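You operate a simulated robot arm through the tools that you are given. There is no shell and no other tool.

Carry out the task below with a simulated two-armed robot. There is one attempt and no reset: what you move stays moved.

JOB
Pick up the red funnel with one hand, pass it to the other hand and put it on the top of the pump unit. Take the aluminium bracket on the top of the long processor and put it away on the shelf under the steel bench. Stack the 6 A fuse carton from the top of the long processor on top of the 10 A fuse carton. Put the terminal block that says "2" from the top of the long processor on the window sill and the terminal block that says "1" on the shelf under the wide processor. Fetch the sachet from the top of the long processor and set it on the card sheet there. Any order will do.

The check looks at the end state, three seconds after you hand in, the way a careful person would. Anything else that was tipped, shoved, dropped, spilled or broken makes it a failure. Flat cloth is picked up by pressing the open fingertips on it (5 to 10 N) and closing them slowly along it; thin cloth reads only 2 to 8 mm in the jaws.

ROBOT AND FRAMES
Two 7-joint arms with two-finger parallel grippers on one trunk, on a base that moves. Base frame: it is fixed to the floor where the robot stands at the start and does not move with it; the origin is under the middle of the robot, x ahead of it, y to its left, z up. Readings come in m, degrees, newtons and seconds.
The left shoulder is at the start at [0.11, 0.169, 1.511], the right one opposite. With the tool pointing down near the work surface each hand reaches from about 0.44 to 0.74 m from the robot's upright axis, wherever it stands, measured 20 degrees to its own side. Places, roughly: aluminium bracket [2.75, 3.75, 1]; card sheet (27x20x1 cm) [3.1, 3.9, 1]; fuse carton [3, 3.75, 1]; low shelf [-0.1, 3.7, 0.2]; red funnel (12x12x12 cm) [2.2, 2.3, 1]; sachet [3.25, 4, 1]; shelf under the steel bench [-2.3, 7.1, 0.4]; terminal block [3.25, 4, 1]; top of the pump unit (24x24 cm) [2.72, 0.5, 1.04]; window sill (18x156 cm) [1.56, -0.76, 0.96]. Payload 1.57 kg a hand.
Tool frame (each hand has its own): the origin (TCP) lies between the finger pads and is the grasp point; the fingertips stand 0.03 m ahead of it; z points along the fingers, y is the line along which they close. Largest opening 0.08 m; finger width 0.017, thickness 0.012; the body of the gripper, 0.04 by 0.082 m, starts 0.08 m behind the TCP.
Orientation is that of the tool frame in the base frame, as a unit quaternion [w, x, y, z]. With the fingers straight down and closing along the base's y, the tool's x points along the base's -x, its y along +y and its z along -z.

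CONTROLS
- The arms move only by the tool nudge_tool. It takes "left_commands", "right_commands" or both (then of equal length, played together; a hand with none holds still); each is a list of rows, each a list of 7 numbers: the shift along the base's x, y, z in mm, then the turn, a rotation vector about the base's x, y, z in degrees, then the finger opening in mm, from 0 to 80. In form: [[x, y, z, ax, ay, az, claw], ...]. A call has 1 to 20 rows; each row shifts and turns the commanded pose from where the row before left it. Rows are played at 5 a second. More than 0.05 m and 8.6 degrees between two rows, or a gripper value outside its range, and nothing of the call is played. Where a pose cannot be reached the arm comes as near as it can. A force on the tool above 40 N (or 10 N above the force at the start of the call, whichever is more), or a blocked arm, ends the call early, and 0.2 s more pass. The fingers move at their own pace (about 0.072 m/s each) and stop on an object; they squeeze with about 30 N. The grip force told is the motor's: it shows also when the fingers shut on nothing. Time passes only in rows, and 0.2 s behind the last, so rows that do not move let the fingers close. It gives the time, the measured TCP pose, the force on the tool (base axes), the opening and the grip force at its end, in the units of the frame above (readings bear some noise), with the torque about the TCP (base axes, N m) and any sound that the robot's microphone picked up.
- Cameras (640 x 400 px; columns grow to the right, rows downward): "scene" is now at [0.1619, -0.009, 1.7301]; the picture's right is [-0.07, -1.00, 0.00], its down [-0.65, 0.04, -0.76] and it looks along [0.76, -0.05, -0.65] (base axes); focal length 279 px, centre (320, 200). "left" rides on the left gripper at [0.072, 0.007, -0.122] in its tool frame; the picture's right is [-0.09, 1.00, 0.00], its down [-0.84, -0.08, -0.54] and it looks along [-0.54, -0.05, 0.84] (tool axes); focal length 238 px, centre (320, 200). "right" rides on the right gripper at [0.072, -0.007, -0.122] in its tool frame; the picture's right is [0.09, 1.00, 0.00], its down [-0.84, 0.08, -0.54] and it looks along [-0.54, 0.05, 0.84] (tool axes); focal length 238 px, centre (320, 200). There is no depth. A picture from a camera that has moved, and an enlarged one, comes with that camera's place and axes in the base frame and with its lens. The place of the scene camera against the robot may be out by one fixed shift of up to 0.025 m in any direction.
- camera(camera): a new picture of that camera. No time passes.
- lift_body(by): slides the trunk up (or, below 0, down) by that many m; the arms and the scene camera ride with it, the base frame stays. It gives what a move gives, with no picture.
- drive_base(legs): drives the robot by 1 to 6 legs, each [ahead, left, turn to the left] in m, m and degrees, along the robot's own axes; the way and the turn of a leg run together, so that a leg with both is an arc; at most 1.5 m and 180 degrees a leg. The arms and the cameras ride along, it lands a little off, and it stops where it bumps. It gives what a move gives.
- head_to(pan, tilt): turns the head with the scene camera to pan (to the left, within 86 degrees either way) and tilt (down, from -29 to 69), counted from straight ahead of the robot. It gives what a move gives.
- enlarge(camera, box): a new picture of the part [left, top, right, bottom] of that camera's present view, enlarged. No time passes.
- job_done(): hands the job in; it is judged then, once.

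Places have to be worked out from the pictures, the camera data and where the tool is seen. Open the grippers and draw the arms clear of the work before you hand the job in, unless the task says otherwise.

The tools are called after "Emit:" as a command line: name --argument value ..., lists and objects as JSON in quotes. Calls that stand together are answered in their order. nudge_tool: Moves the arms, as the interface text tells. Its arguments: {"type":"object","properties":{"left_commands":{"type":"array","items":{"type":"array","items":{"type":"number"}}},"right_commands":{"type":"array","items":{"type":"array","items":{"type":"number"}}}},"required":[]} The other tools are called the same way: lift_body (by) moves the trunk up or down; drive_base (legs) drives the base; head_to (pan, tilt) turns the head that bears the scene camera; camera (camera) takes a picture; enlarge (camera, box) takes an enlarged picture of a part of a camera's view; job_done () hands the job in.

At the start:

```text
time_s: 0.0
left_tool_pos: [0.6453, 0.2981, 1.2273]
left_tool_rot: [0.0, 0.0, 1.0, 0.0]
left_ft_force: [0.0, -0.7, 0.1]
left_wrist_torque: [0.01, -0.01, -0.01]
left_gripper_width: 0.0801
left_grasp_force: 0.2
right_tool_pos: [0.6574, -0.2725, 1.2282]
right_tool_rot: [0.001, 0.0, 1.0, 0.0]
right_ft_force: [-0.3, -0.4, 0.5]
right_wrist_torque: [0.03, -0.02, -0.01]
right_gripper_width: 0.0797
right_grasp_force: 0.1
trunk travel left (down, up): [-0.825, 0.065]
robot x, y, heading: [0.0024, -0.001, -0.3]
head pan, tilt (commanded): [-3.9, 40.8]
```

scene: 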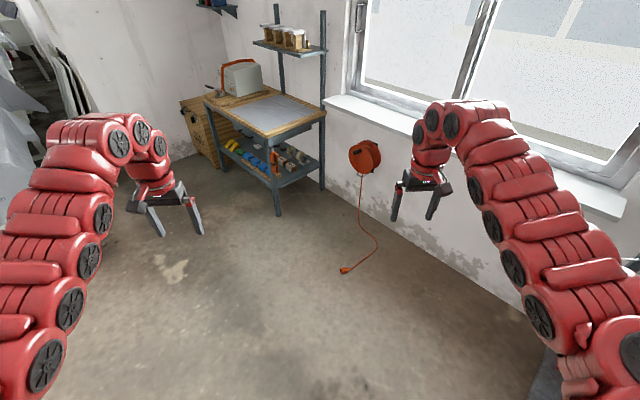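
right: 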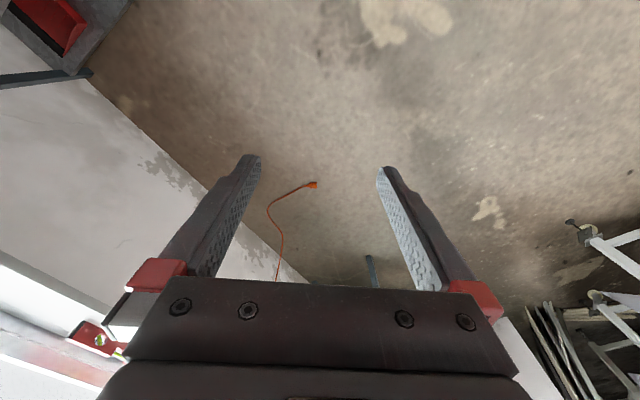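
left: 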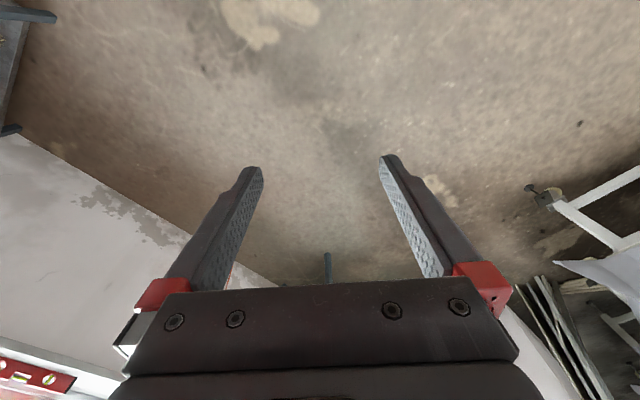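

The start pictures show a workbench ahead, a window with a sill to the right. I'll look around with the head to map the room before moving.

Emit:
head_to --pan 50 --tilt 25

Emit:
camera --camera "scene"

```text
time_s: 1.2
left_tool_pos: [0.6455, 0.2974, 1.2273]
left_tool_rot: [0.0, 0.0, 1.0, 0.0]
left_ft_force: [0.6, 1.2, -0.4]
left_wrist_torque: [0.01, 0.02, 0.01]
left_gripper_width: 0.0799
left_grasp_force: 0.0
right_tool_pos: [0.6577, -0.2723, 1.2274]
right_tool_rot: [0.0, -0.001, 1.0, 0.0]
right_ft_force: [0.3, -0.9, 0.0]
right_wrist_torque: [0.01, -0.04, 0.01]
right_gripper_width: 0.08
right_grasp_force: 0.0
trunk travel left (down, up): [-0.825, 0.065]
robot x, y, heading: [-0.0008, -0.0018, 0.2]
head pan, tilt (commanded): [50.0, 25.0]
```

```text
taken
camera scene: at [0.1369, 0.0672, 1.7545], right [0.77, -0.64, 0.0], down [-0.27, -0.32, -0.91], along [0.58, 0.69, -0.42], focal length 279 px, centre (320, 200)
```

scene: 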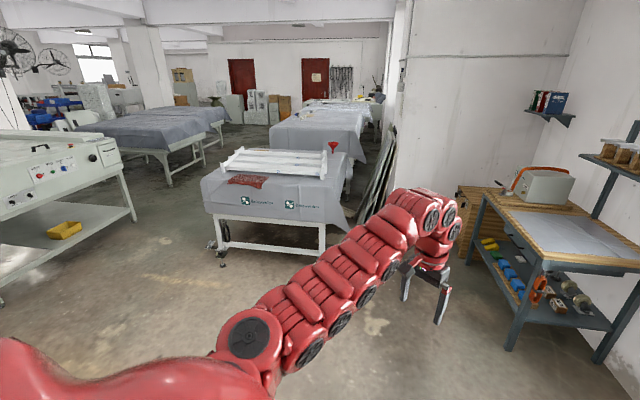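

The red funnel stands on the small wrapped processor; beyond it is another processor. I keep looking around.

Emit:
enlarge --camera "scene" --box '[180, 60, 420, 210]'

Emit:
enlarge --camera "scene" --box '[0, 40, 240, 190]'

Emit:
head_to --pan 86 --tilt 20

Emit:
camera --camera "scene"

Emit:
head_to --pan -50 --tilt 35

Emit:
camera --camera "scene"

Emit:
head_to --pan 10 --tilt 25

Emit:
camera --camera "scene"

```text
2.67 times, centred on (300, 135) of scene
camera zoom: at [0.1369, 0.0672, 1.7545], right [0.77, -0.64, 0.0], down [-0.27, -0.32, -0.91], along [0.58, 0.69, -0.42], focal length 743 px, centre (373, 373)
```

zoom: 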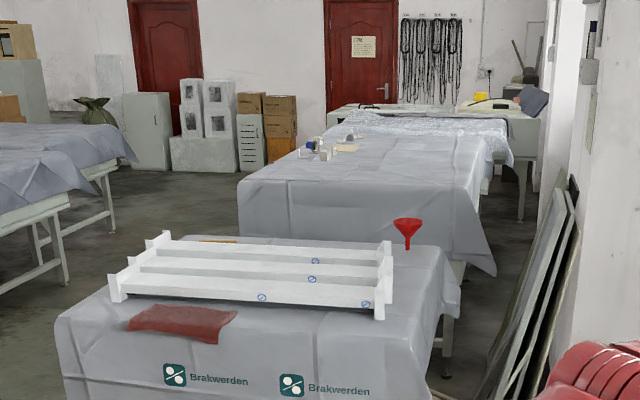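

```text
2.67 times, centred on (120, 115) of scene
camera zoom: at [0.1369, 0.0672, 1.7545], right [0.77, -0.64, 0.0], down [-0.27, -0.32, -0.91], along [0.58, 0.69, -0.42], focal length 743 px, centre (853, 427)
```

zoom: 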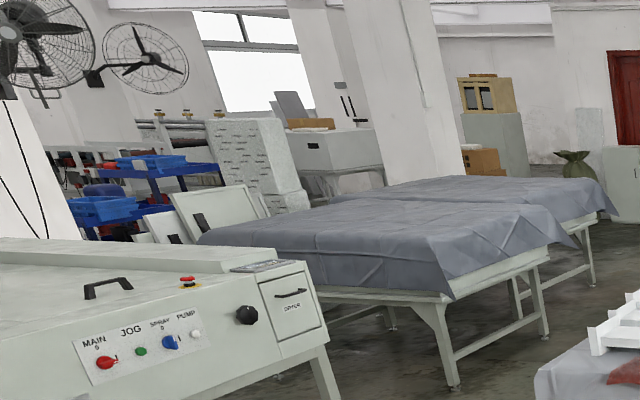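

```text
time_s: 2.2
left_tool_pos: [0.6455, 0.2985, 1.2277]
left_tool_rot: [0.0, -0.001, 1.0, 0.0]
left_ft_force: [0.0, -0.1, 0.1]
left_wrist_torque: [0.04, 0.03, 0.03]
left_gripper_width: 0.0802
left_grasp_force: 0.0
right_tool_pos: [0.657, -0.2721, 1.2268]
right_tool_rot: [0.0, 0.0, 1.0, 0.001]
right_ft_force: [-0.5, -0.6, 0.6]
right_wrist_torque: [0.0, -0.02, 0.01]
right_gripper_width: 0.0802
right_grasp_force: 0.1
trunk travel left (down, up): [-0.825, 0.065]
robot x, y, heading: [-0.0003, -0.0017, 0.0]
head pan, tilt (commanded): [85.9, 20.0]
```

```text
taken
camera scene: at [0.0843, 0.0896, 1.7626], right [1.0, -0.07, 0.0], down [-0.02, -0.34, -0.94], along [0.07, 0.94, -0.34], focal length 279 px, centre (320, 200)
```

scene: 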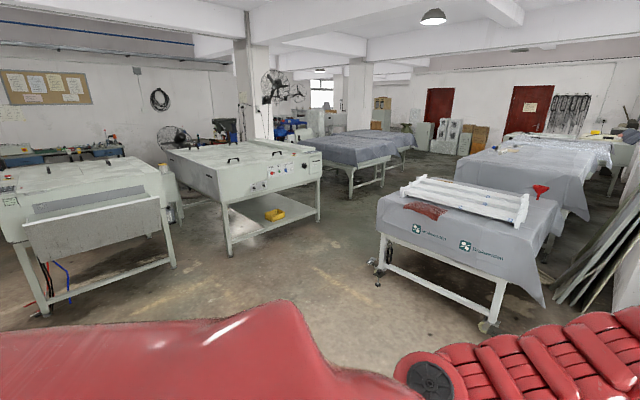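

```text
time_s: 4.4
left_tool_pos: [0.6471, 0.2995, 1.228]
left_tool_rot: [0.001, 0.0, 1.0, 0.0]
left_ft_force: [0.0, -0.2, 0.5]
left_wrist_torque: [0.0, 0.02, -0.02]
left_gripper_width: 0.08
left_grasp_force: 0.0
right_tool_pos: [0.6571, -0.2726, 1.2281]
right_tool_rot: [0.0, 0.0, 1.0, 0.0]
right_ft_force: [-0.2, 0.0, 0.5]
right_wrist_torque: [-0.01, 0.04, 0.0]
right_gripper_width: 0.0799
right_grasp_force: 0.1
trunk travel left (down, up): [-0.825, 0.065]
robot x, y, heading: [-0.0031, -0.001, -0.2]
head pan, tilt (commanded): [-50.0, 35.0]
```

```text
taken
camera scene: at [0.1342, -0.0707, 1.7388], right [-0.77, -0.64, 0.0], down [-0.37, 0.44, -0.82], along [0.53, -0.63, -0.57], focal length 279 px, centre (320, 200)
```

scene: 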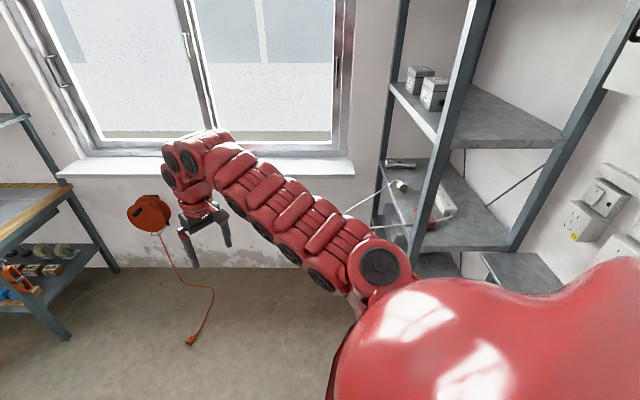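

```text
time_s: 5.7
left_tool_pos: [0.6453, 0.2982, 1.2277]
left_tool_rot: [0.0, 0.0, 1.0, 0.0]
left_ft_force: [0.1, 0.1, 0.6]
left_wrist_torque: [-0.01, -0.03, 0.01]
left_gripper_width: 0.0799
left_grasp_force: 0.0
right_tool_pos: [0.6575, -0.2716, 1.2273]
right_tool_rot: [0.001, 0.0, 1.0, 0.0]
right_ft_force: [0.1, -0.1, 0.1]
right_wrist_torque: [-0.02, -0.01, -0.03]
right_gripper_width: 0.08
right_grasp_force: 0.1
trunk travel left (down, up): [-0.825, 0.065]
robot x, y, heading: [-0.0008, 0.0004, 0.0]
head pan, tilt (commanded): [10.0, 25.0]
```

```text
taken
camera scene: at [0.1683, 0.0126, 1.7545], right [0.17, -0.98, 0.0], down [-0.42, -0.07, -0.91], along [0.89, 0.16, -0.42], focal length 279 px, centre (320, 200)
```

scene: 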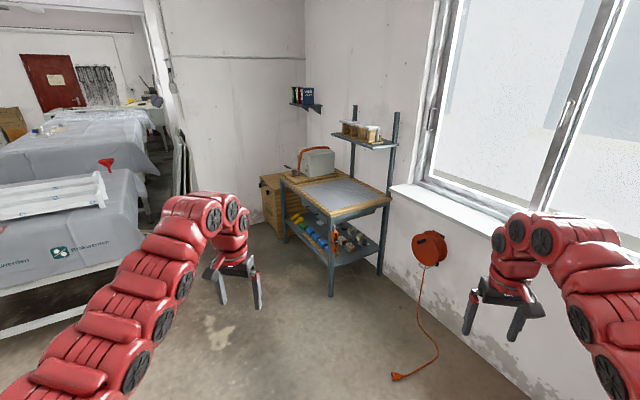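

I see the pump unit (grey box) on the bench ahead, the sill below the window. Zooming in on the bench and window sill.

Emit:
enlarge --camera "scene" --box '[240, 80, 440, 220]'

Emit:
enlarge --camera "scene" --box '[0, 90, 200, 215]'

Emit:
head_to --pan -20 --tilt 30

Emit:
camera --camera "scene"

```text
2.86 times, centred on (340, 150) of scene
camera zoom: at [0.1683, 0.0126, 1.7545], right [0.17, -0.98, 0.0], down [-0.42, -0.07, -0.91], along [0.89, 0.16, -0.42], focal length 796 px, centre (263, 343)
```

zoom: 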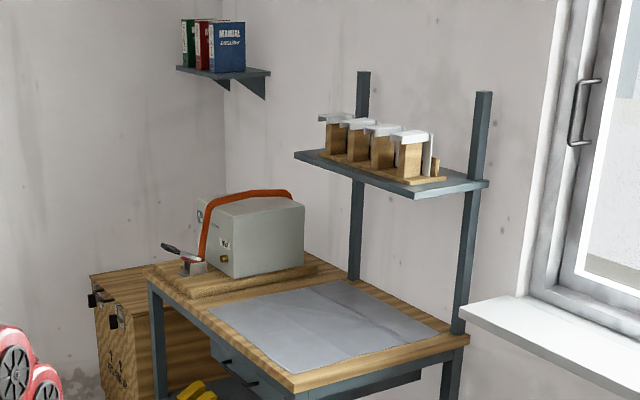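

```text
3.20 times, centred on (100, 152) of scene
camera zoom: at [0.1683, 0.0126, 1.7545], right [0.17, -0.98, 0.0], down [-0.42, -0.07, -0.91], along [0.89, 0.16, -0.42], focal length 892 px, centre (1024, 352)
```

zoom: 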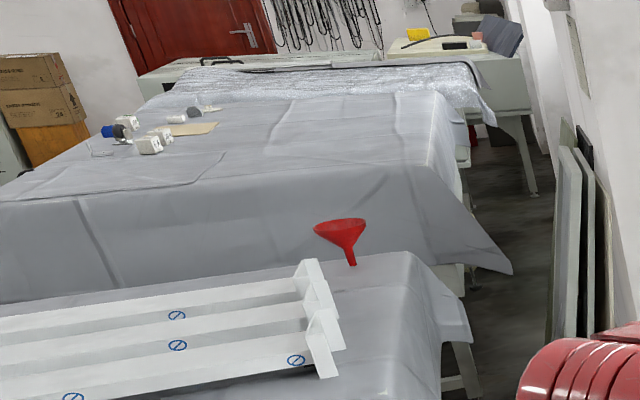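

```text
time_s: 6.7
left_tool_pos: [0.646, 0.2984, 1.2272]
left_tool_rot: [0.0, -0.001, 1.0, 0.0]
left_ft_force: [-0.7, -0.3, -0.4]
left_wrist_torque: [0.02, 0.01, 0.03]
left_gripper_width: 0.0799
left_grasp_force: 0.0
right_tool_pos: [0.6571, -0.2725, 1.2273]
right_tool_rot: [0.0, 0.0, 1.0, 0.0]
right_ft_force: [0.5, 0.2, 0.6]
right_wrist_torque: [-0.01, 0.05, 0.03]
right_gripper_width: 0.08
right_grasp_force: 0.1
trunk travel left (down, up): [-0.825, 0.065]
robot x, y, heading: [-0.0007, 0.001, 0.1]
head pan, tilt (commanded): [-20.0, 30.0]
```

```text
taken
camera scene: at [0.1626, -0.0341, 1.7466], right [-0.34, -0.94, 0.0], down [-0.47, 0.17, -0.87], along [0.81, -0.3, -0.5], focal length 279 px, centre (320, 200)
```

scene: 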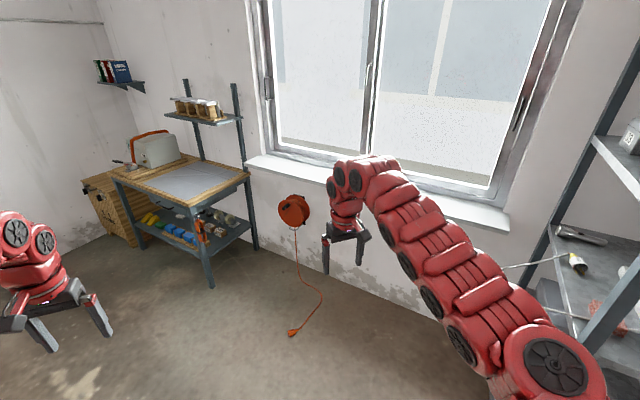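

The room looks rotated about 40° to my base frame: bench and sill along the right wall, processors in a row to the left. I'll turn 40° to the left and drive ahead along the row for a closer look.

Emit:
drive_base --legs '[[0, 0, 40], [1.0, -0.3, 0]]'

Emit:
head_to --pan 15 --tilt 30

Emit:
camera --camera "scene"

```text
time_s: 13.8
left_tool_pos: [1.2304, 1.065, 1.2277]
left_tool_rot: [0.0, -0.351, 0.936, 0.0]
left_ft_force: [-0.9, -0.9, -0.3]
left_wrist_torque: [0.02, -0.02, 0.04]
left_gripper_width: 0.0801
left_grasp_force: 0.0
right_tool_pos: [1.6131, 0.6445, 1.2276]
right_tool_rot: [0.0, -0.352, 0.936, 0.0]
right_ft_force: [-0.8, 0.5, 0.2]
right_wrist_torque: [-0.01, -0.01, 0.0]
right_gripper_width: 0.0801
right_grasp_force: 0.0
trunk travel left (down, up): [-0.825, 0.065]
robot x, y, heading: [0.938, 0.4163, 41.2]
head pan, tilt (commanded): [-20.0, 30.0]
```

```text
time_s: 14.8
left_tool_pos: [1.2304, 1.0666, 1.227]
left_tool_rot: [0.0, -0.351, 0.936, 0.0]
left_ft_force: [0.3, 1.0, 0.8]
left_wrist_torque: [-0.01, -0.03, 0.02]
left_gripper_width: 0.08
left_grasp_force: 0.1
right_tool_pos: [1.6146, 0.6444, 1.2269]
right_tool_rot: [0.0, -0.351, 0.936, 0.0]
right_ft_force: [0.5, -0.1, 1.1]
right_wrist_torque: [0.0, 0.0, 0.03]
right_gripper_width: 0.0803
right_grasp_force: 0.1
trunk travel left (down, up): [-0.825, 0.065]
robot x, y, heading: [0.9428, 0.4153, 41.2]
head pan, tilt (commanded): [15.0, 30.0]
```

```text
taken
camera scene: at [1.0479, 0.5416, 1.7466], right [0.83, -0.56, 0.0], down [-0.28, -0.41, -0.87], along [0.48, 0.72, -0.5], focal length 279 px, centre (320, 200)
```

scene: 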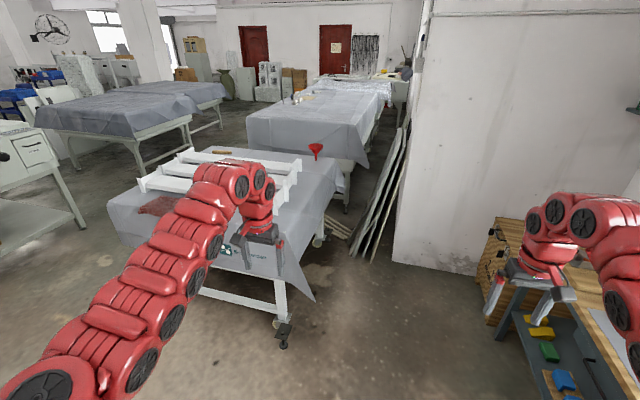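

The funnel stands spout-down near the small processor's far right corner (≈[2.2, 2.32], base z≈0.92). I zoom in on it and on the long processor's items.

Emit:
enlarge --camera "scene" --box '[280, 130, 352, 175]'

Emit:
enlarge --camera "scene" --box '[240, 70, 400, 170]'

Emit:
enlarge --camera "scene" --box '[260, 150, 440, 262]'

Emit:
head_to --pan -45 --tilt 35

Emit:
camera --camera "scene"

```text
8.89 times, centred on (316, 152) of scene
camera zoom: at [1.0479, 0.5416, 1.7466], right [0.83, -0.56, 0.0], down [-0.28, -0.41, -0.87], along [0.48, 0.72, -0.5], focal length 2478 px, centre (356, 622)
```

zoom: 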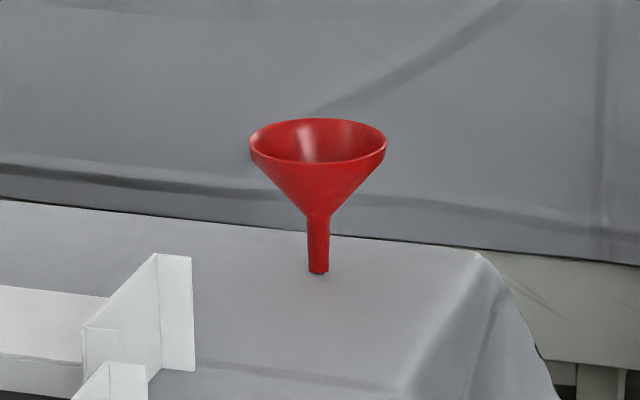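

```text
4.00 times, centred on (320, 120) of scene
camera zoom: at [1.0479, 0.5416, 1.7466], right [0.83, -0.56, 0.0], down [-0.28, -0.41, -0.87], along [0.48, 0.72, -0.5], focal length 1115 px, centre (320, 520)
```

zoom: 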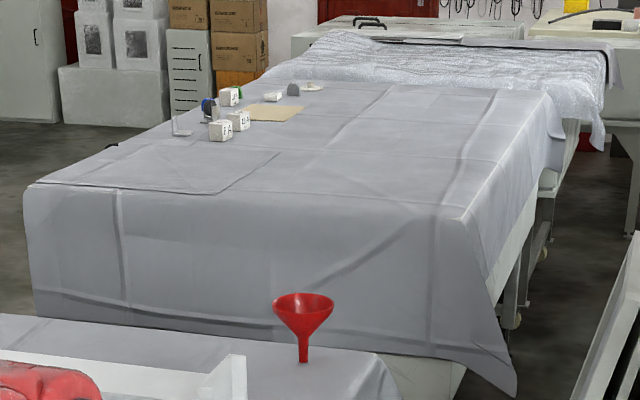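

```text
3.56 times, centred on (350, 206) of scene
camera zoom: at [1.0479, 0.5416, 1.7466], right [0.83, -0.56, 0.0], down [-0.28, -0.41, -0.87], along [0.48, 0.72, -0.5], focal length 991 px, centre (213, 179)
```

zoom: 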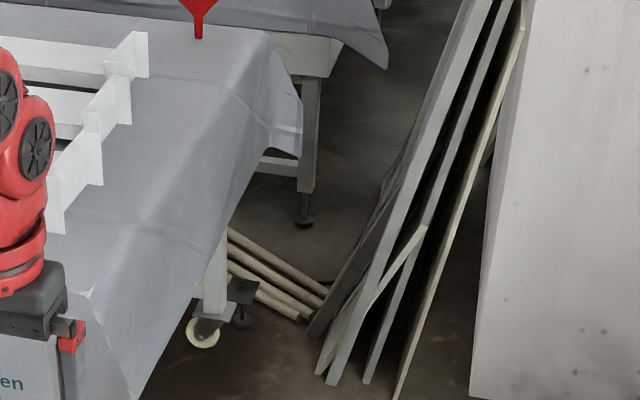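

```text
time_s: 16.1
left_tool_pos: [1.2308, 1.0669, 1.2269]
left_tool_rot: [0.0, -0.352, 0.936, 0.0]
left_ft_force: [-0.1, 1.0, -0.1]
left_wrist_torque: [0.04, 0.07, 0.0]
left_gripper_width: 0.0801
left_grasp_force: 0.1
right_tool_pos: [1.614, 0.6439, 1.2276]
right_tool_rot: [0.001, -0.351, 0.936, 0.001]
right_ft_force: [0.1, 1.4, -0.4]
right_wrist_torque: [-0.02, -0.02, -0.01]
right_gripper_width: 0.0799
right_grasp_force: 0.1
trunk travel left (down, up): [-0.825, 0.065]
robot x, y, heading: [0.9402, 0.418, 41.3]
head pan, tilt (commanded): [-45.0, 35.0]
```

```text
taken
camera scene: at [1.0855, 0.4609, 1.7388], right [-0.07, -1.0, 0.0], down [-0.57, 0.04, -0.82], along [0.82, -0.06, -0.57], focal length 279 px, centre (320, 200)
```

scene: 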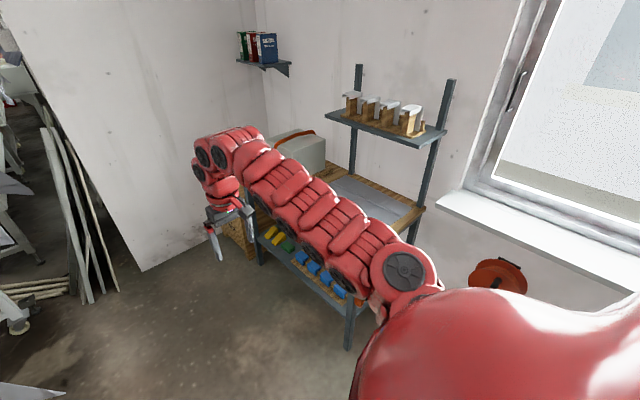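

The wall end leaves only a ~0.5 m gap beside the funnel corner, so the robot's footprint matters. I look straight down to see the base's size.

Emit:
head_to --pan 0 --tilt 69

Emit:
camera --camera "scene"

Emit:
head_to --pan 80 --tilt 69

Emit:
camera --camera "scene"

```text
time_s: 17.3
left_tool_pos: [1.2301, 1.0665, 1.2279]
left_tool_rot: [0.0, -0.351, 0.937, 0.0]
left_ft_force: [1.0, -0.2, -0.6]
left_wrist_torque: [0.02, 0.0, 0.01]
left_gripper_width: 0.08
left_grasp_force: 0.0
right_tool_pos: [1.614, 0.6442, 1.2278]
right_tool_rot: [-0.001, -0.351, 0.936, 0.0]
right_ft_force: [0.2, -0.3, 0.0]
right_wrist_torque: [-0.01, 0.03, 0.04]
right_gripper_width: 0.0799
right_grasp_force: 0.2
trunk travel left (down, up): [-0.825, 0.065]
robot x, y, heading: [0.9413, 0.4163, 40.9]
head pan, tilt (commanded): [0.0, 68.8]
```

```text
taken
camera scene: at [1.0399, 0.5035, 1.6951], right [0.66, -0.75, 0.0], down [-0.7, -0.61, -0.36], along [0.27, 0.24, -0.93], focal length 279 px, centre (320, 200)
```

scene: 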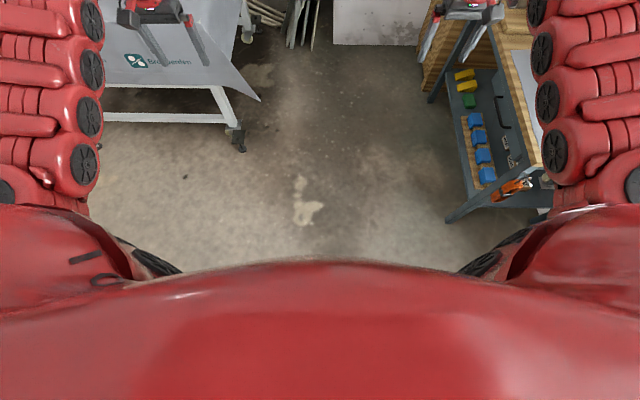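

```text
time_s: 18.8
left_tool_pos: [1.2302, 1.0673, 1.2276]
left_tool_rot: [0.0, -0.351, 0.936, 0.0]
left_ft_force: [-1.1, -0.3, 0.1]
left_wrist_torque: [0.01, -0.03, -0.02]
left_gripper_width: 0.0802
left_grasp_force: 0.0
right_tool_pos: [1.6136, 0.6437, 1.2278]
right_tool_rot: [0.0, -0.351, 0.936, 0.0]
right_ft_force: [-0.4, -0.9, -0.9]
right_wrist_torque: [0.03, 0.02, 0.01]
right_gripper_width: 0.0798
right_grasp_force: 0.1
trunk travel left (down, up): [-0.825, 0.065]
robot x, y, heading: [0.9401, 0.4169, 41.0]
head pan, tilt (commanded): [80.0, 68.8]
```

```text
taken
camera scene: at [0.9688, 0.5146, 1.6951], right [0.86, 0.52, 0.0], down [0.48, -0.8, -0.36], along [-0.19, 0.31, -0.93], focal length 279 px, centre (320, 200)
```

scene: 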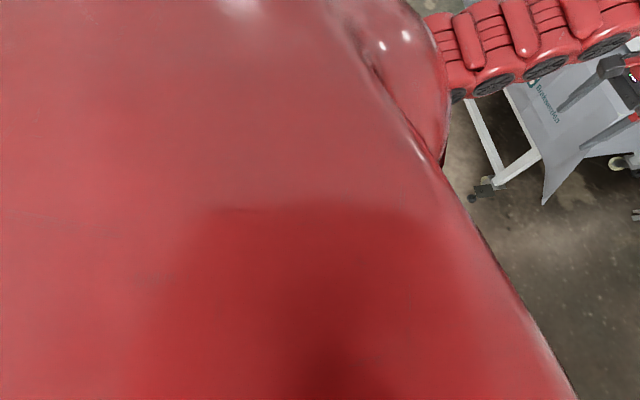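

The base is hidden beneath the torso, so its front lies within 0.39 m of the axis. I drive to about (1.99, 1.11), clear of the cloth and the wall end, then turn toward the funnel.

Emit:
drive_base --legs '[[1.248, -0.164, 0], [0, 0, 55]]'

Emit:
head_to --pan 0 --tilt 35

Emit:
camera --camera "scene"

```text
time_s: 27.5
left_tool_pos: [1.6404, 1.7325, 1.2271]
left_tool_rot: [0.0, 0.73, -0.683, 0.001]
left_ft_force: [0.8, -0.5, -0.1]
left_wrist_torque: [0.0, -0.02, -0.01]
left_gripper_width: 0.0801
left_grasp_force: 0.0
right_tool_pos: [2.208, 1.7816, 1.2275]
right_tool_rot: [0.0, 0.731, -0.683, 0.0]
right_ft_force: [0.2, 0.2, 0.0]
right_wrist_torque: [-0.01, 0.03, 0.0]
right_gripper_width: 0.0803
right_grasp_force: 0.0
trunk travel left (down, up): [-0.825, 0.065]
robot x, y, heading: [1.9815, 1.1086, 94.0]
head pan, tilt (commanded): [80.0, 68.8]
```

```text
time_s: 29.0
left_tool_pos: [1.6405, 1.7332, 1.2283]
left_tool_rot: [0.0, 0.731, -0.682, -0.001]
left_ft_force: [0.1, -0.4, 0.3]
left_wrist_torque: [0.0, 0.0, 0.04]
left_gripper_width: 0.0801
left_grasp_force: 0.0
right_tool_pos: [2.2089, 1.7828, 1.2292]
right_tool_rot: [0.0, 0.731, -0.683, 0.001]
right_ft_force: [-0.4, -0.4, -0.8]
right_wrist_torque: [-0.01, -0.02, 0.01]
right_gripper_width: 0.0801
right_grasp_force: 0.0
trunk travel left (down, up): [-0.825, 0.065]
robot x, y, heading: [1.9846, 1.1099, 94.1]
head pan, tilt (commanded): [0.0, 35.0]
```

```text
taken
camera scene: at [1.9673, 1.2727, 1.7388], right [1.0, 0.07, 0.0], down [0.04, -0.57, -0.82], along [-0.06, 0.82, -0.57], focal length 279 px, centre (320, 200)
```

scene: 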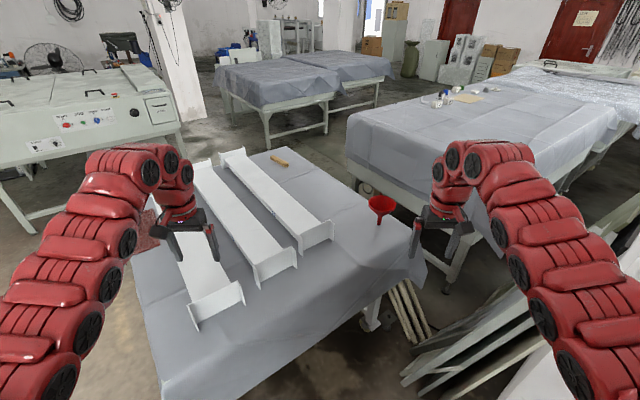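

The funnel is at pixel (381,205), with open table around it. I zoom in for the table edge and geometry.

Emit:
enlarge --camera "scene" --box '[220, 170, 460, 320]'

Emit:
enlarge --camera "scene" --box '[340, 180, 420, 230]'

Emit:
camera --camera "right"

```text
2.67 times, centred on (340, 245) of scene
camera zoom: at [1.9673, 1.2727, 1.7388], right [1.0, 0.07, 0.0], down [0.04, -0.57, -0.82], along [-0.06, 0.82, -0.57], focal length 743 px, centre (267, 80)
```

zoom: 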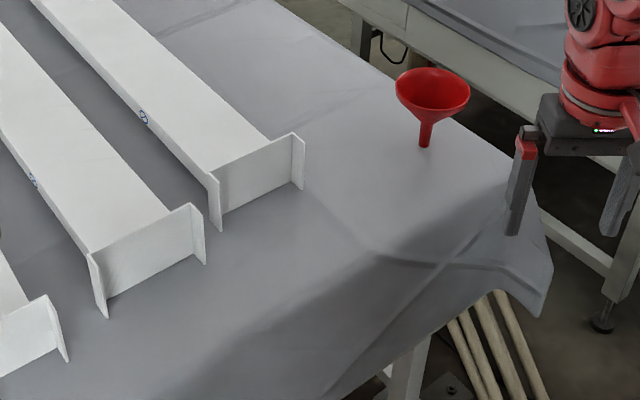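

```text
8.00 times, centred on (380, 205) of scene
camera zoom: at [1.9673, 1.2727, 1.7388], right [1.0, 0.07, 0.0], down [0.04, -0.57, -0.82], along [-0.06, 0.82, -0.57], focal length 2230 px, centre (-160, 160)
```

zoom: 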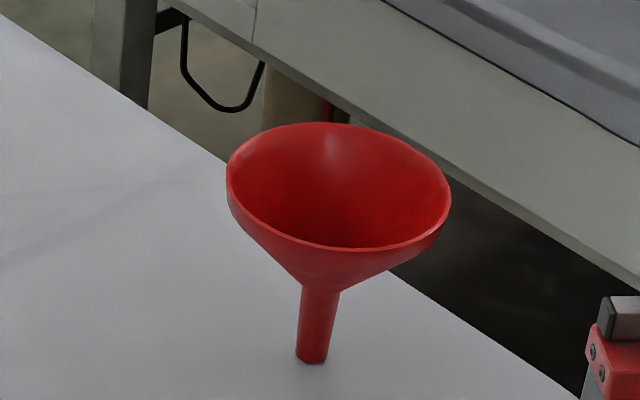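

```text
taken
camera right: at [2.2209, 1.7103, 1.3491], right [-0.99, -0.16, 0.0], down [-0.13, 0.83, 0.54], along [-0.09, 0.53, -0.84], focal length 238 px, centre (320, 200)
```

right: 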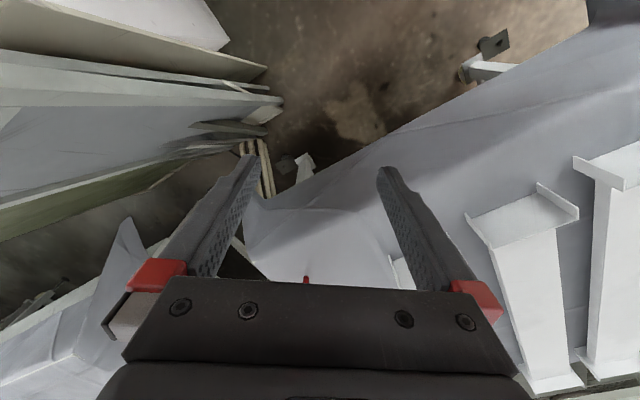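

Triangulating, the funnel's spout foot is at about (2.166, 2.27, 0.90). I drive to about (2.18, 1.55) and turn to ~105°, so that the right hand has it in front.

Emit:
drive_base --legs '[[0.3, -0.228, 0], [0.126, 0, 0], [0, 0, 11]]'

Emit:
camera --camera "scene"

Emit:
camera --camera "right"

```text
time_s: 33.0
left_tool_pos: [1.7158, 2.0976, 1.2264]
left_tool_rot: [0.0, 0.796, -0.606, 0.0]
left_ft_force: [-0.4, 0.5, -0.2]
left_wrist_torque: [-0.01, -0.01, 0.02]
left_gripper_width: 0.08
left_grasp_force: 0.1
right_tool_pos: [2.2625, 2.2602, 1.2277]
right_tool_rot: [0.001, 0.796, -0.605, 0.0]
right_ft_force: [0.7, 0.5, 0.5]
right_wrist_torque: [-0.01, -0.02, 0.0]
right_gripper_width: 0.0797
right_grasp_force: 0.1
trunk travel left (down, up): [-0.825, 0.065]
robot x, y, heading: [2.1729, 1.5533, 105.4]
head pan, tilt (commanded): [0.0, 35.0]
```

```text
taken
camera scene: at [2.1269, 1.7127, 1.7386], right [0.96, 0.27, 0.0], down [0.15, -0.55, -0.82], along [-0.22, 0.79, -0.57], focal length 279 px, centre (320, 200)
```

scene: 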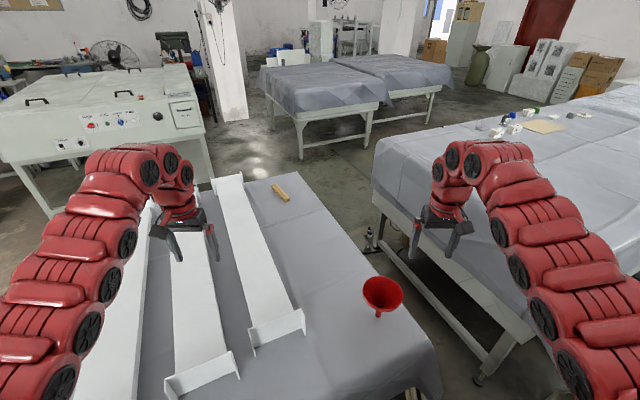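

```text
taken
camera right: at [2.2886, 2.1912, 1.3485], right [-0.94, -0.35, 0.0], down [-0.3, 0.79, 0.54], along [-0.19, 0.51, -0.84], focal length 238 px, centre (320, 200)
```

right: 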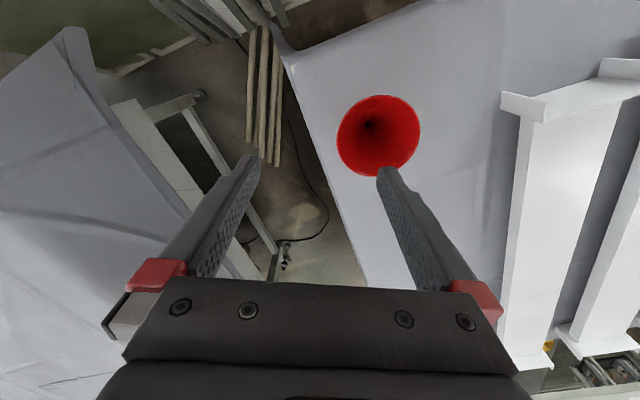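

The wrist camera puts the funnel axis at (2.172, 2.262), rim at z≈1.018, table ≈0.898. Before picking, I test in free air whether the right hand can swing to point left and slightly up (the handover pose).

Emit:
nudge_tool --right_commands '[[-10.9, -13.3, 4.5, -2.125, 7.713, 0, 80], [-10.9, -13.3, 4.5, -2.125, 7.713, 0, 80], [-10.9, -13.3, 4.5, -2.125, 7.713, 0, 80], [-10.9, -13.3, 4.5, -2.125, 7.713, 0, 80], [-10.9, -13.3, 4.5, -2.125, 7.713, 0, 80], [-10.9, -13.3, 4.5, -2.125, 7.713, 0, 80], [-10.9, -13.3, 4.5, -2.125, 7.713, 0, 80], [-10.9, -13.3, 4.5, -2.125, 7.713, 0, 80], [-10.9, -13.3, 4.5, -2.125, 7.713, 0, 80], [-10.9, -13.3, 4.5, -2.125, 7.713, 0, 80], [-10.9, -13.3, 4.5, -2.125, 7.713, 0, 80], [-10.9, -13.3, 4.5, -2.125, 7.713, 0, 80], [-10.9, -13.3, 4.5, -2.125, 7.713, 0, 80], [-10.9, -13.3, 4.5, -2.125, 7.713, 0, 80], [-10.9, -13.3, 4.5, -2.125, 7.713, 0, 80], [-10.9, -13.3, 4.5, -2.125, 7.713, 0, 80], [0, 0, 0, 0, 0, 0, 80]]'

Emit:
camera --camera "scene"

```text
time_s: 36.6
left_tool_pos: [1.7145, 2.0956, 1.2275]
left_tool_rot: [0.0, 0.796, -0.606, 0.0]
left_ft_force: [-0.4, 0.0, 1.0]
left_wrist_torque: [-0.01, -0.03, 0.0]
left_gripper_width: 0.0799
left_grasp_force: 0.1
right_tool_pos: [2.0848, 2.1013, 1.2998]
right_tool_rot: [0.715, 0.349, -0.264, -0.546]
right_ft_force: [0.6, 0.2, 0.3]
right_wrist_torque: [0.0, 0.0, 0.02]
right_gripper_width: 0.0801
right_grasp_force: 0.0
right hand out of reach, approached as far as the arm can: row 10, 11, 12, 13, 14, 15, 16
trunk travel left (down, up): [-0.825, 0.065]
robot x, y, heading: [2.1714, 1.5518, 105.3]
head pan, tilt (commanded): [0.0, 35.0]
```

```text
taken
camera scene: at [2.1277, 1.7114, 1.7388], right [0.96, 0.27, 0.0], down [0.15, -0.55, -0.82], along [-0.22, 0.79, -0.57], focal length 279 px, centre (320, 200)
```

scene: 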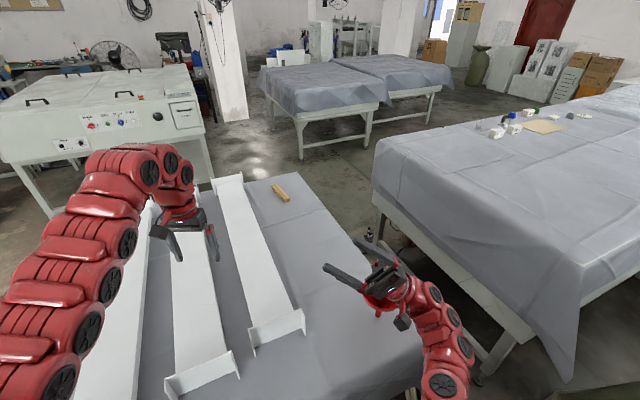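

The right hand reached the swung orientation exactly, only ~5 cm further ahead than asked. Now I test the left hand turned to point right, and bring the right command ahead to a reachable spot.

Emit:
nudge_tool --left_commands '[[10, -3.4, 11.1, 2.164, -7.91, 0, 80], [10, -3.4, 11.1, 2.164, -7.91, 0, 80], [10, -3.4, 11.1, 2.164, -7.91, 0, 80], [10, -3.4, 11.1, 2.164, -7.91, 0, 80], [10, -3.4, 11.1, 2.164, -7.91, 0, 80], [10, -3.4, 11.1, 2.164, -7.91, 0, 80], [10, -3.4, 11.1, 2.164, -7.91, 0, 80], [10, -3.4, 11.1, 2.164, -7.91, 0, 80], [10, -3.4, 11.1, 2.164, -7.91, 0, 80], [10, -3.4, 11.1, 2.164, -7.91, 0, 80], [10, -3.4, 11.1, 2.164, -7.91, 0, 80], [0, 0, 0, 0, 0, 0, 80]]'

Emit:
camera --camera "scene"

```text
time_s: 39.2
left_tool_pos: [1.8241, 2.0572, 1.3494]
left_tool_rot: [0.563, -0.561, 0.427, -0.431]
left_ft_force: [0.2, -0.2, -0.7]
left_wrist_torque: [0.01, -0.01, -0.02]
left_gripper_width: 0.0801
left_grasp_force: 0.0
right_tool_pos: [2.0837, 2.1014, 1.3006]
right_tool_rot: [0.715, 0.349, -0.266, -0.544]
right_ft_force: [-0.3, -0.2, -0.1]
right_wrist_torque: [0.02, 0.04, 0.02]
right_gripper_width: 0.08
right_grasp_force: 0.1
trunk travel left (down, up): [-0.825, 0.065]
robot x, y, heading: [2.1722, 1.5497, 105.3]
head pan, tilt (commanded): [0.0, 35.0]
```

```text
taken
camera scene: at [2.1269, 1.7111, 1.7388], right [0.96, 0.27, 0.0], down [0.15, -0.55, -0.82], along [-0.22, 0.79, -0.57], focal length 279 px, centre (320, 200)
```

scene: 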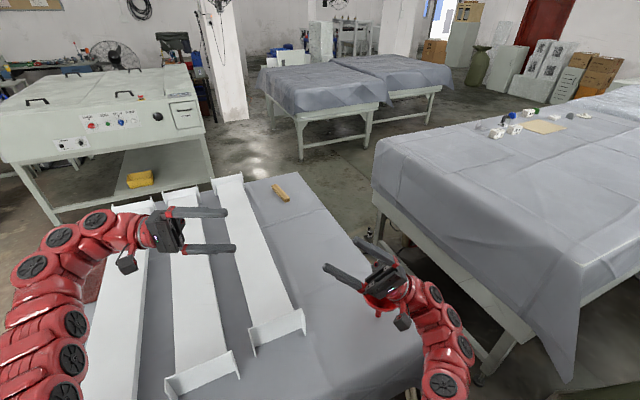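

Both handover orientations work (left no limit, right fine from ~0.56 m ahead). Now I bring the right hand back to a 37° lean above the right side of the funnel rim, opened, as pre-grasp.

Emit:
nudge_tool --right_commands '[[17, 22.1, -4.5, 2.18, -7.98, 0, 80], [17, 22.1, -4.5, 2.18, -7.98, 0, 80], [17, 22.1, -4.5, 2.18, -7.98, 0, 80], [17, 22.1, -4.5, 2.18, -7.98, 0, 80], [17, 22.1, -4.5, 2.18, -7.98, 0, 80], [17, 22.1, -4.5, 2.18, -7.98, 0, 80], [17, 22.1, -4.5, 2.18, -7.98, 0, 80], [17, 22.1, -4.5, 2.18, -7.98, 0, 80], [17, 22.1, -4.5, 2.18, -7.98, 0, 80], [17, 22.1, -4.5, 2.18, -7.98, 0, 80], [17, 22.1, -4.5, 2.18, -7.98, 0, 80], [0, 0, 0, 0, 0, 0, 60]]'

Emit:
camera --camera "right"

Emit:
enlarge --camera "scene" --box '[330, 230, 490, 330]'

```text
time_s: 41.8
left_tool_pos: [1.8253, 2.0591, 1.3495]
left_tool_rot: [0.563, -0.562, 0.428, -0.43]
left_ft_force: [0.4, 0.8, 0.0]
left_wrist_torque: [-0.05, 0.02, 0.04]
left_gripper_width: 0.0802
left_grasp_force: 0.0
right_tool_pos: [2.2291, 2.2619, 1.2795]
right_tool_rot: [0.252, 0.754, -0.576, -0.192]
right_ft_force: [-0.6, -0.7, 0.4]
right_wrist_torque: [0.01, 0.03, -0.01]
right_gripper_width: 0.0599
right_grasp_force: 0.1
right hand out of reach, approached as far as the arm can: row 7, 8, 9, 10, 11
trunk travel left (down, up): [-0.825, 0.065]
robot x, y, heading: [2.1745, 1.5561, 105.4]
head pan, tilt (commanded): [0.0, 35.0]
```

```text
taken
camera right: at [2.3237, 2.2129, 1.3724], right [-0.74, -0.3, 0.6], down [0.03, 0.88, 0.48], along [-0.67, 0.38, -0.64], focal length 238 px, centre (320, 200)
```

right: 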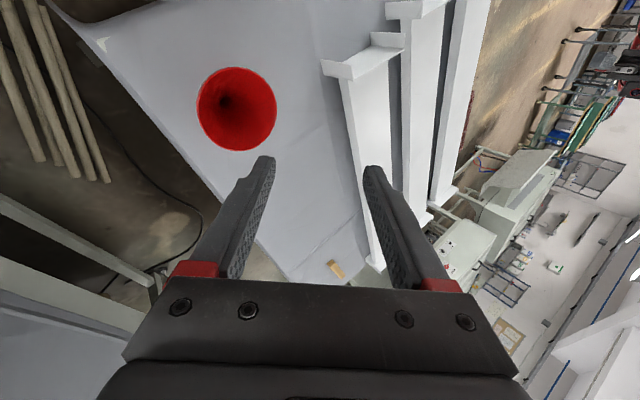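

```text
4.00 times, centred on (410, 280) of scene
camera zoom: at [2.128, 1.7108, 1.7389], right [0.96, 0.27, 0.0], down [0.15, -0.55, -0.82], along [-0.22, 0.79, -0.57], focal length 1115 px, centre (-40, -120)
```

zoom: 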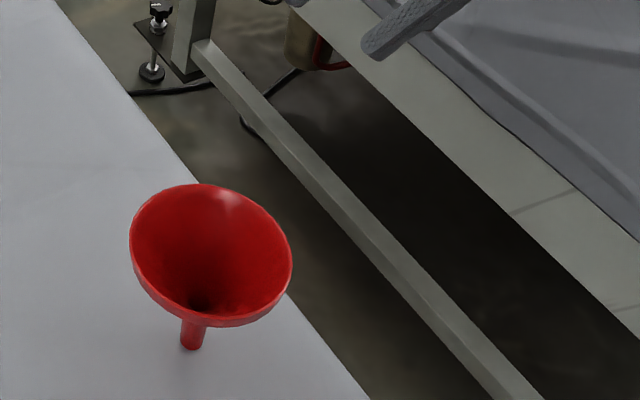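

The tilted hand is at (2.229, 2.262, 1.28), short of the outer command. I lower it straight down to ~1.13 to see how it tracks (funnel top is at 1.02 and off to the left).

Emit:
nudge_tool --right_commands '[[0, 0, -25, 0, 0, 0, 60], [0, 0, -25, 0, 0, 0, 60], [0, 0, -25, 0, 0, 0, 60], [0, 0, -25, 0, 0, 0, 60], [0, 0, 0, 0, 0, 0, 60]]'

Emit:
camera --camera "right"

```text
time_s: 43.0
left_tool_pos: [1.8236, 2.0593, 1.3494]
left_tool_rot: [0.562, -0.562, 0.427, -0.431]
left_ft_force: [-0.5, -0.2, -0.1]
left_wrist_torque: [-0.03, -0.01, 0.0]
left_gripper_width: 0.0797
left_grasp_force: 0.1
right_tool_pos: [2.226, 2.2587, 1.1792]
right_tool_rot: [0.251, 0.754, -0.575, -0.192]
right_ft_force: [0.7, -0.5, 0.5]
right_wrist_torque: [-0.01, 0.02, -0.04]
right_gripper_width: 0.0599
right_grasp_force: 0.2
trunk travel left (down, up): [-0.825, 0.065]
robot x, y, heading: [2.1738, 1.5487, 105.1]
head pan, tilt (commanded): [0.0, 35.0]
```

```text
taken
camera right: at [2.3222, 2.2101, 1.2725], right [-0.74, -0.3, 0.6], down [0.03, 0.88, 0.48], along [-0.67, 0.38, -0.64], focal length 238 px, centre (320, 200)
```

right: 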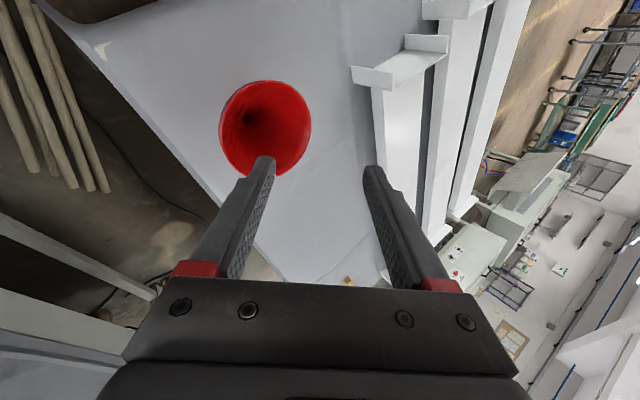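

After an out-of-reach row the command restarts from the measured pose. Funnel axis re-measured at about (2.175, 2.263). I go to the pre-grasp point (2.269, 2.289, 1.068) with the hand leaning.

Emit:
nudge_tool --right_commands '[[14.5, 10, 0, 0, 0, 0, 60], [14.5, 10, 0, 0, 0, 0, 60], [14.5, 10, 0, 0, 0, 0, 60], [0, 0, -28, 0, 0, 0, 60], [0, 0, -28, 0, 0, 0, 60], [0, 0, -28, 0, 0, 0, 60], [0, 0, -27, 0, 0, 0, 60], [0, 0, 0, 0, 0, 0, 60]]'

Emit:
camera --camera "right"

Emit:
enlarge --camera "scene" --box '[330, 210, 490, 330]'

```text
time_s: 44.8
left_tool_pos: [1.8252, 2.0574, 1.3502]
left_tool_rot: [0.563, -0.562, 0.427, -0.43]
left_ft_force: [-0.1, 0.2, -0.5]
left_wrist_torque: [-0.05, 0.01, 0.01]
left_gripper_width: 0.0801
left_grasp_force: 0.1
right_tool_pos: [2.2576, 2.2618, 1.0677]
right_tool_rot: [0.253, 0.753, -0.576, -0.193]
right_ft_force: [-0.5, 1.1, -0.4]
right_wrist_torque: [0.01, -0.03, 0.02]
right_gripper_width: 0.0602
right_grasp_force: 0.1
right hand out of reach, approached as far as the arm can: row 2, 3, 6
trunk travel left (down, up): [-0.825, 0.065]
robot x, y, heading: [2.1749, 1.5545, 105.3]
head pan, tilt (commanded): [0.0, 35.0]
```

```text
taken
camera right: at [2.3537, 2.2133, 1.1603], right [-0.74, -0.3, 0.6], down [0.03, 0.88, 0.48], along [-0.67, 0.38, -0.64], focal length 238 px, centre (320, 200)
```

right: 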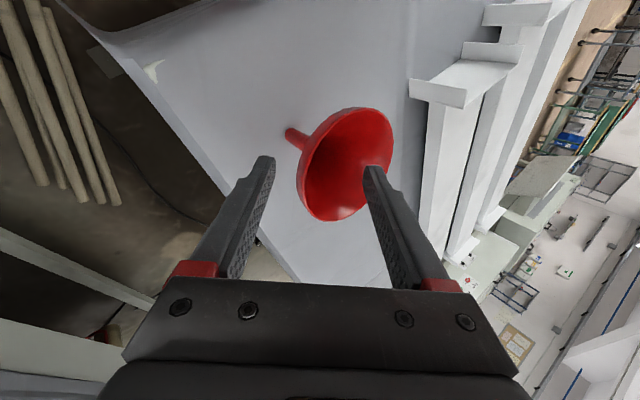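

```text
3.33 times, centred on (410, 270) of scene
camera zoom: at [2.1281, 1.7107, 1.7389], right [0.96, 0.27, 0.0], down [0.15, -0.55, -0.82], along [-0.22, 0.79, -0.57], focal length 929 px, centre (20, -33)
```

zoom: 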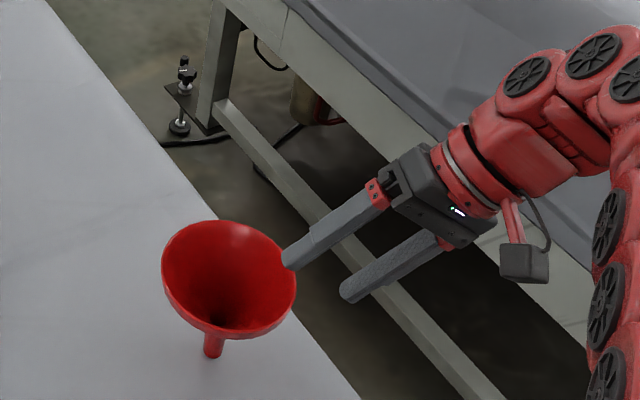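

The hand stops ~2 cm short of the funnel's middle plane; the inner fingertip is still 4 cm above the rim. I drive the base 3 cm ahead.

Emit:
drive_base --legs '[[0.035, 0, 0]]'

Emit:
camera --camera "right"

```text
time_s: 45.6
left_tool_pos: [1.8181, 2.0851, 1.3513]
left_tool_rot: [0.563, -0.561, 0.429, -0.43]
left_ft_force: [0.5, 0.2, 0.5]
left_wrist_torque: [0.0, 0.04, 0.07]
left_gripper_width: 0.0801
left_grasp_force: 0.0
right_tool_pos: [2.2512, 2.2906, 1.0707]
right_tool_rot: [0.251, 0.754, -0.576, -0.193]
right_ft_force: [0.3, 0.2, 0.5]
right_wrist_torque: [0.02, -0.02, -0.04]
right_gripper_width: 0.0601
right_grasp_force: 0.1
trunk travel left (down, up): [-0.825, 0.065]
robot x, y, heading: [2.1654, 1.5829, 105.3]
head pan, tilt (commanded): [0.0, 35.0]
```

```text
taken
camera right: at [2.3458, 2.2413, 1.1633], right [-0.74, -0.3, 0.6], down [0.03, 0.88, 0.48], along [-0.67, 0.38, -0.64], focal length 238 px, centre (320, 200)
```

right: 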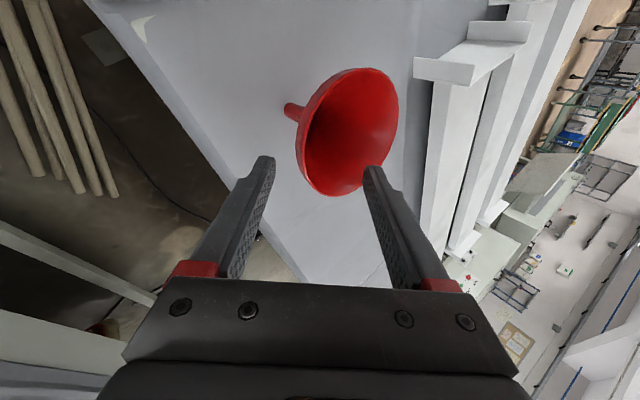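

Centre plane now within 5 mm. The rim's right wall needs the hand shifted ~14 mm outward; I do that and advance most of the way along the fingers, straddling the wall.

Emit:
nudge_tool --right_commands '[[5.8, 0, -4.3, 0, 0, 0, 50], [5.7, -1, -4.3, 0, 0, 0, 50], [-6.5, -1.8, -9, 0, 0, 0, 40], [-6.5, -1.8, -9, 0, 0, 0, 40], [-6.5, -1.8, -9, 0, 0, 0, 40], [-5.8, -1.6, -8, 0, 0, 0, 40], [0, 0, 0, 0, 0, 0, 40]]'

Emit:
camera --camera "right"

Emit:
enlarge --camera "scene" --box '[330, 220, 490, 320]'

```text
time_s: 47.2
left_tool_pos: [1.8155, 2.0913, 1.3514]
left_tool_rot: [0.563, -0.562, 0.428, -0.429]
left_ft_force: [-0.7, 0.1, -0.9]
left_wrist_torque: [0.0, -0.03, 0.04]
left_gripper_width: 0.0798
left_grasp_force: 0.0
right_tool_pos: [2.2298, 2.2875, 1.0277]
right_tool_rot: [0.253, 0.754, -0.576, -0.192]
right_ft_force: [-0.2, 0.1, 0.1]
right_wrist_torque: [-0.04, 0.0, -0.02]
right_gripper_width: 0.04
right_grasp_force: 0.0
right hand out of reach, approached as far as the arm can: row 2
trunk travel left (down, up): [-0.825, 0.065]
robot x, y, heading: [2.1689, 1.5857, 105.6]
head pan, tilt (commanded): [0.0, 35.0]
```

```text
taken
camera right: at [2.3254, 2.2387, 1.1207], right [-0.74, -0.3, 0.6], down [0.03, 0.88, 0.48], along [-0.67, 0.38, -0.64], focal length 238 px, centre (320, 200)
```

right: 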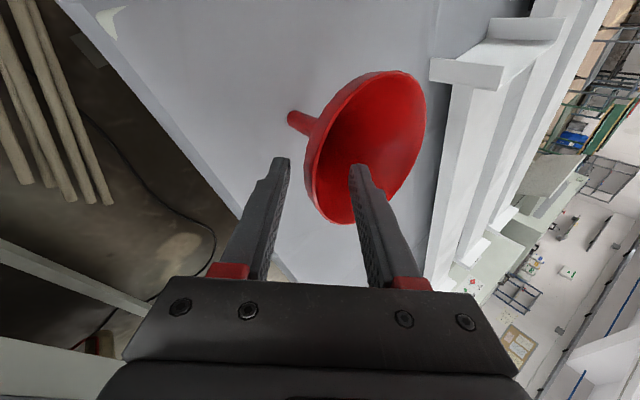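

```text
4.00 times, centred on (410, 270) of scene
camera zoom: at [2.1184, 1.743, 1.7389], right [0.96, 0.27, 0.0], down [0.15, -0.55, -0.82], along [-0.22, 0.79, -0.57], focal length 1115 px, centre (-40, -80)
```

zoom: 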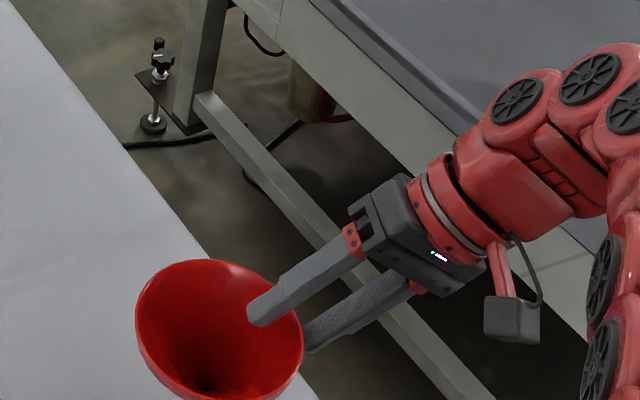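

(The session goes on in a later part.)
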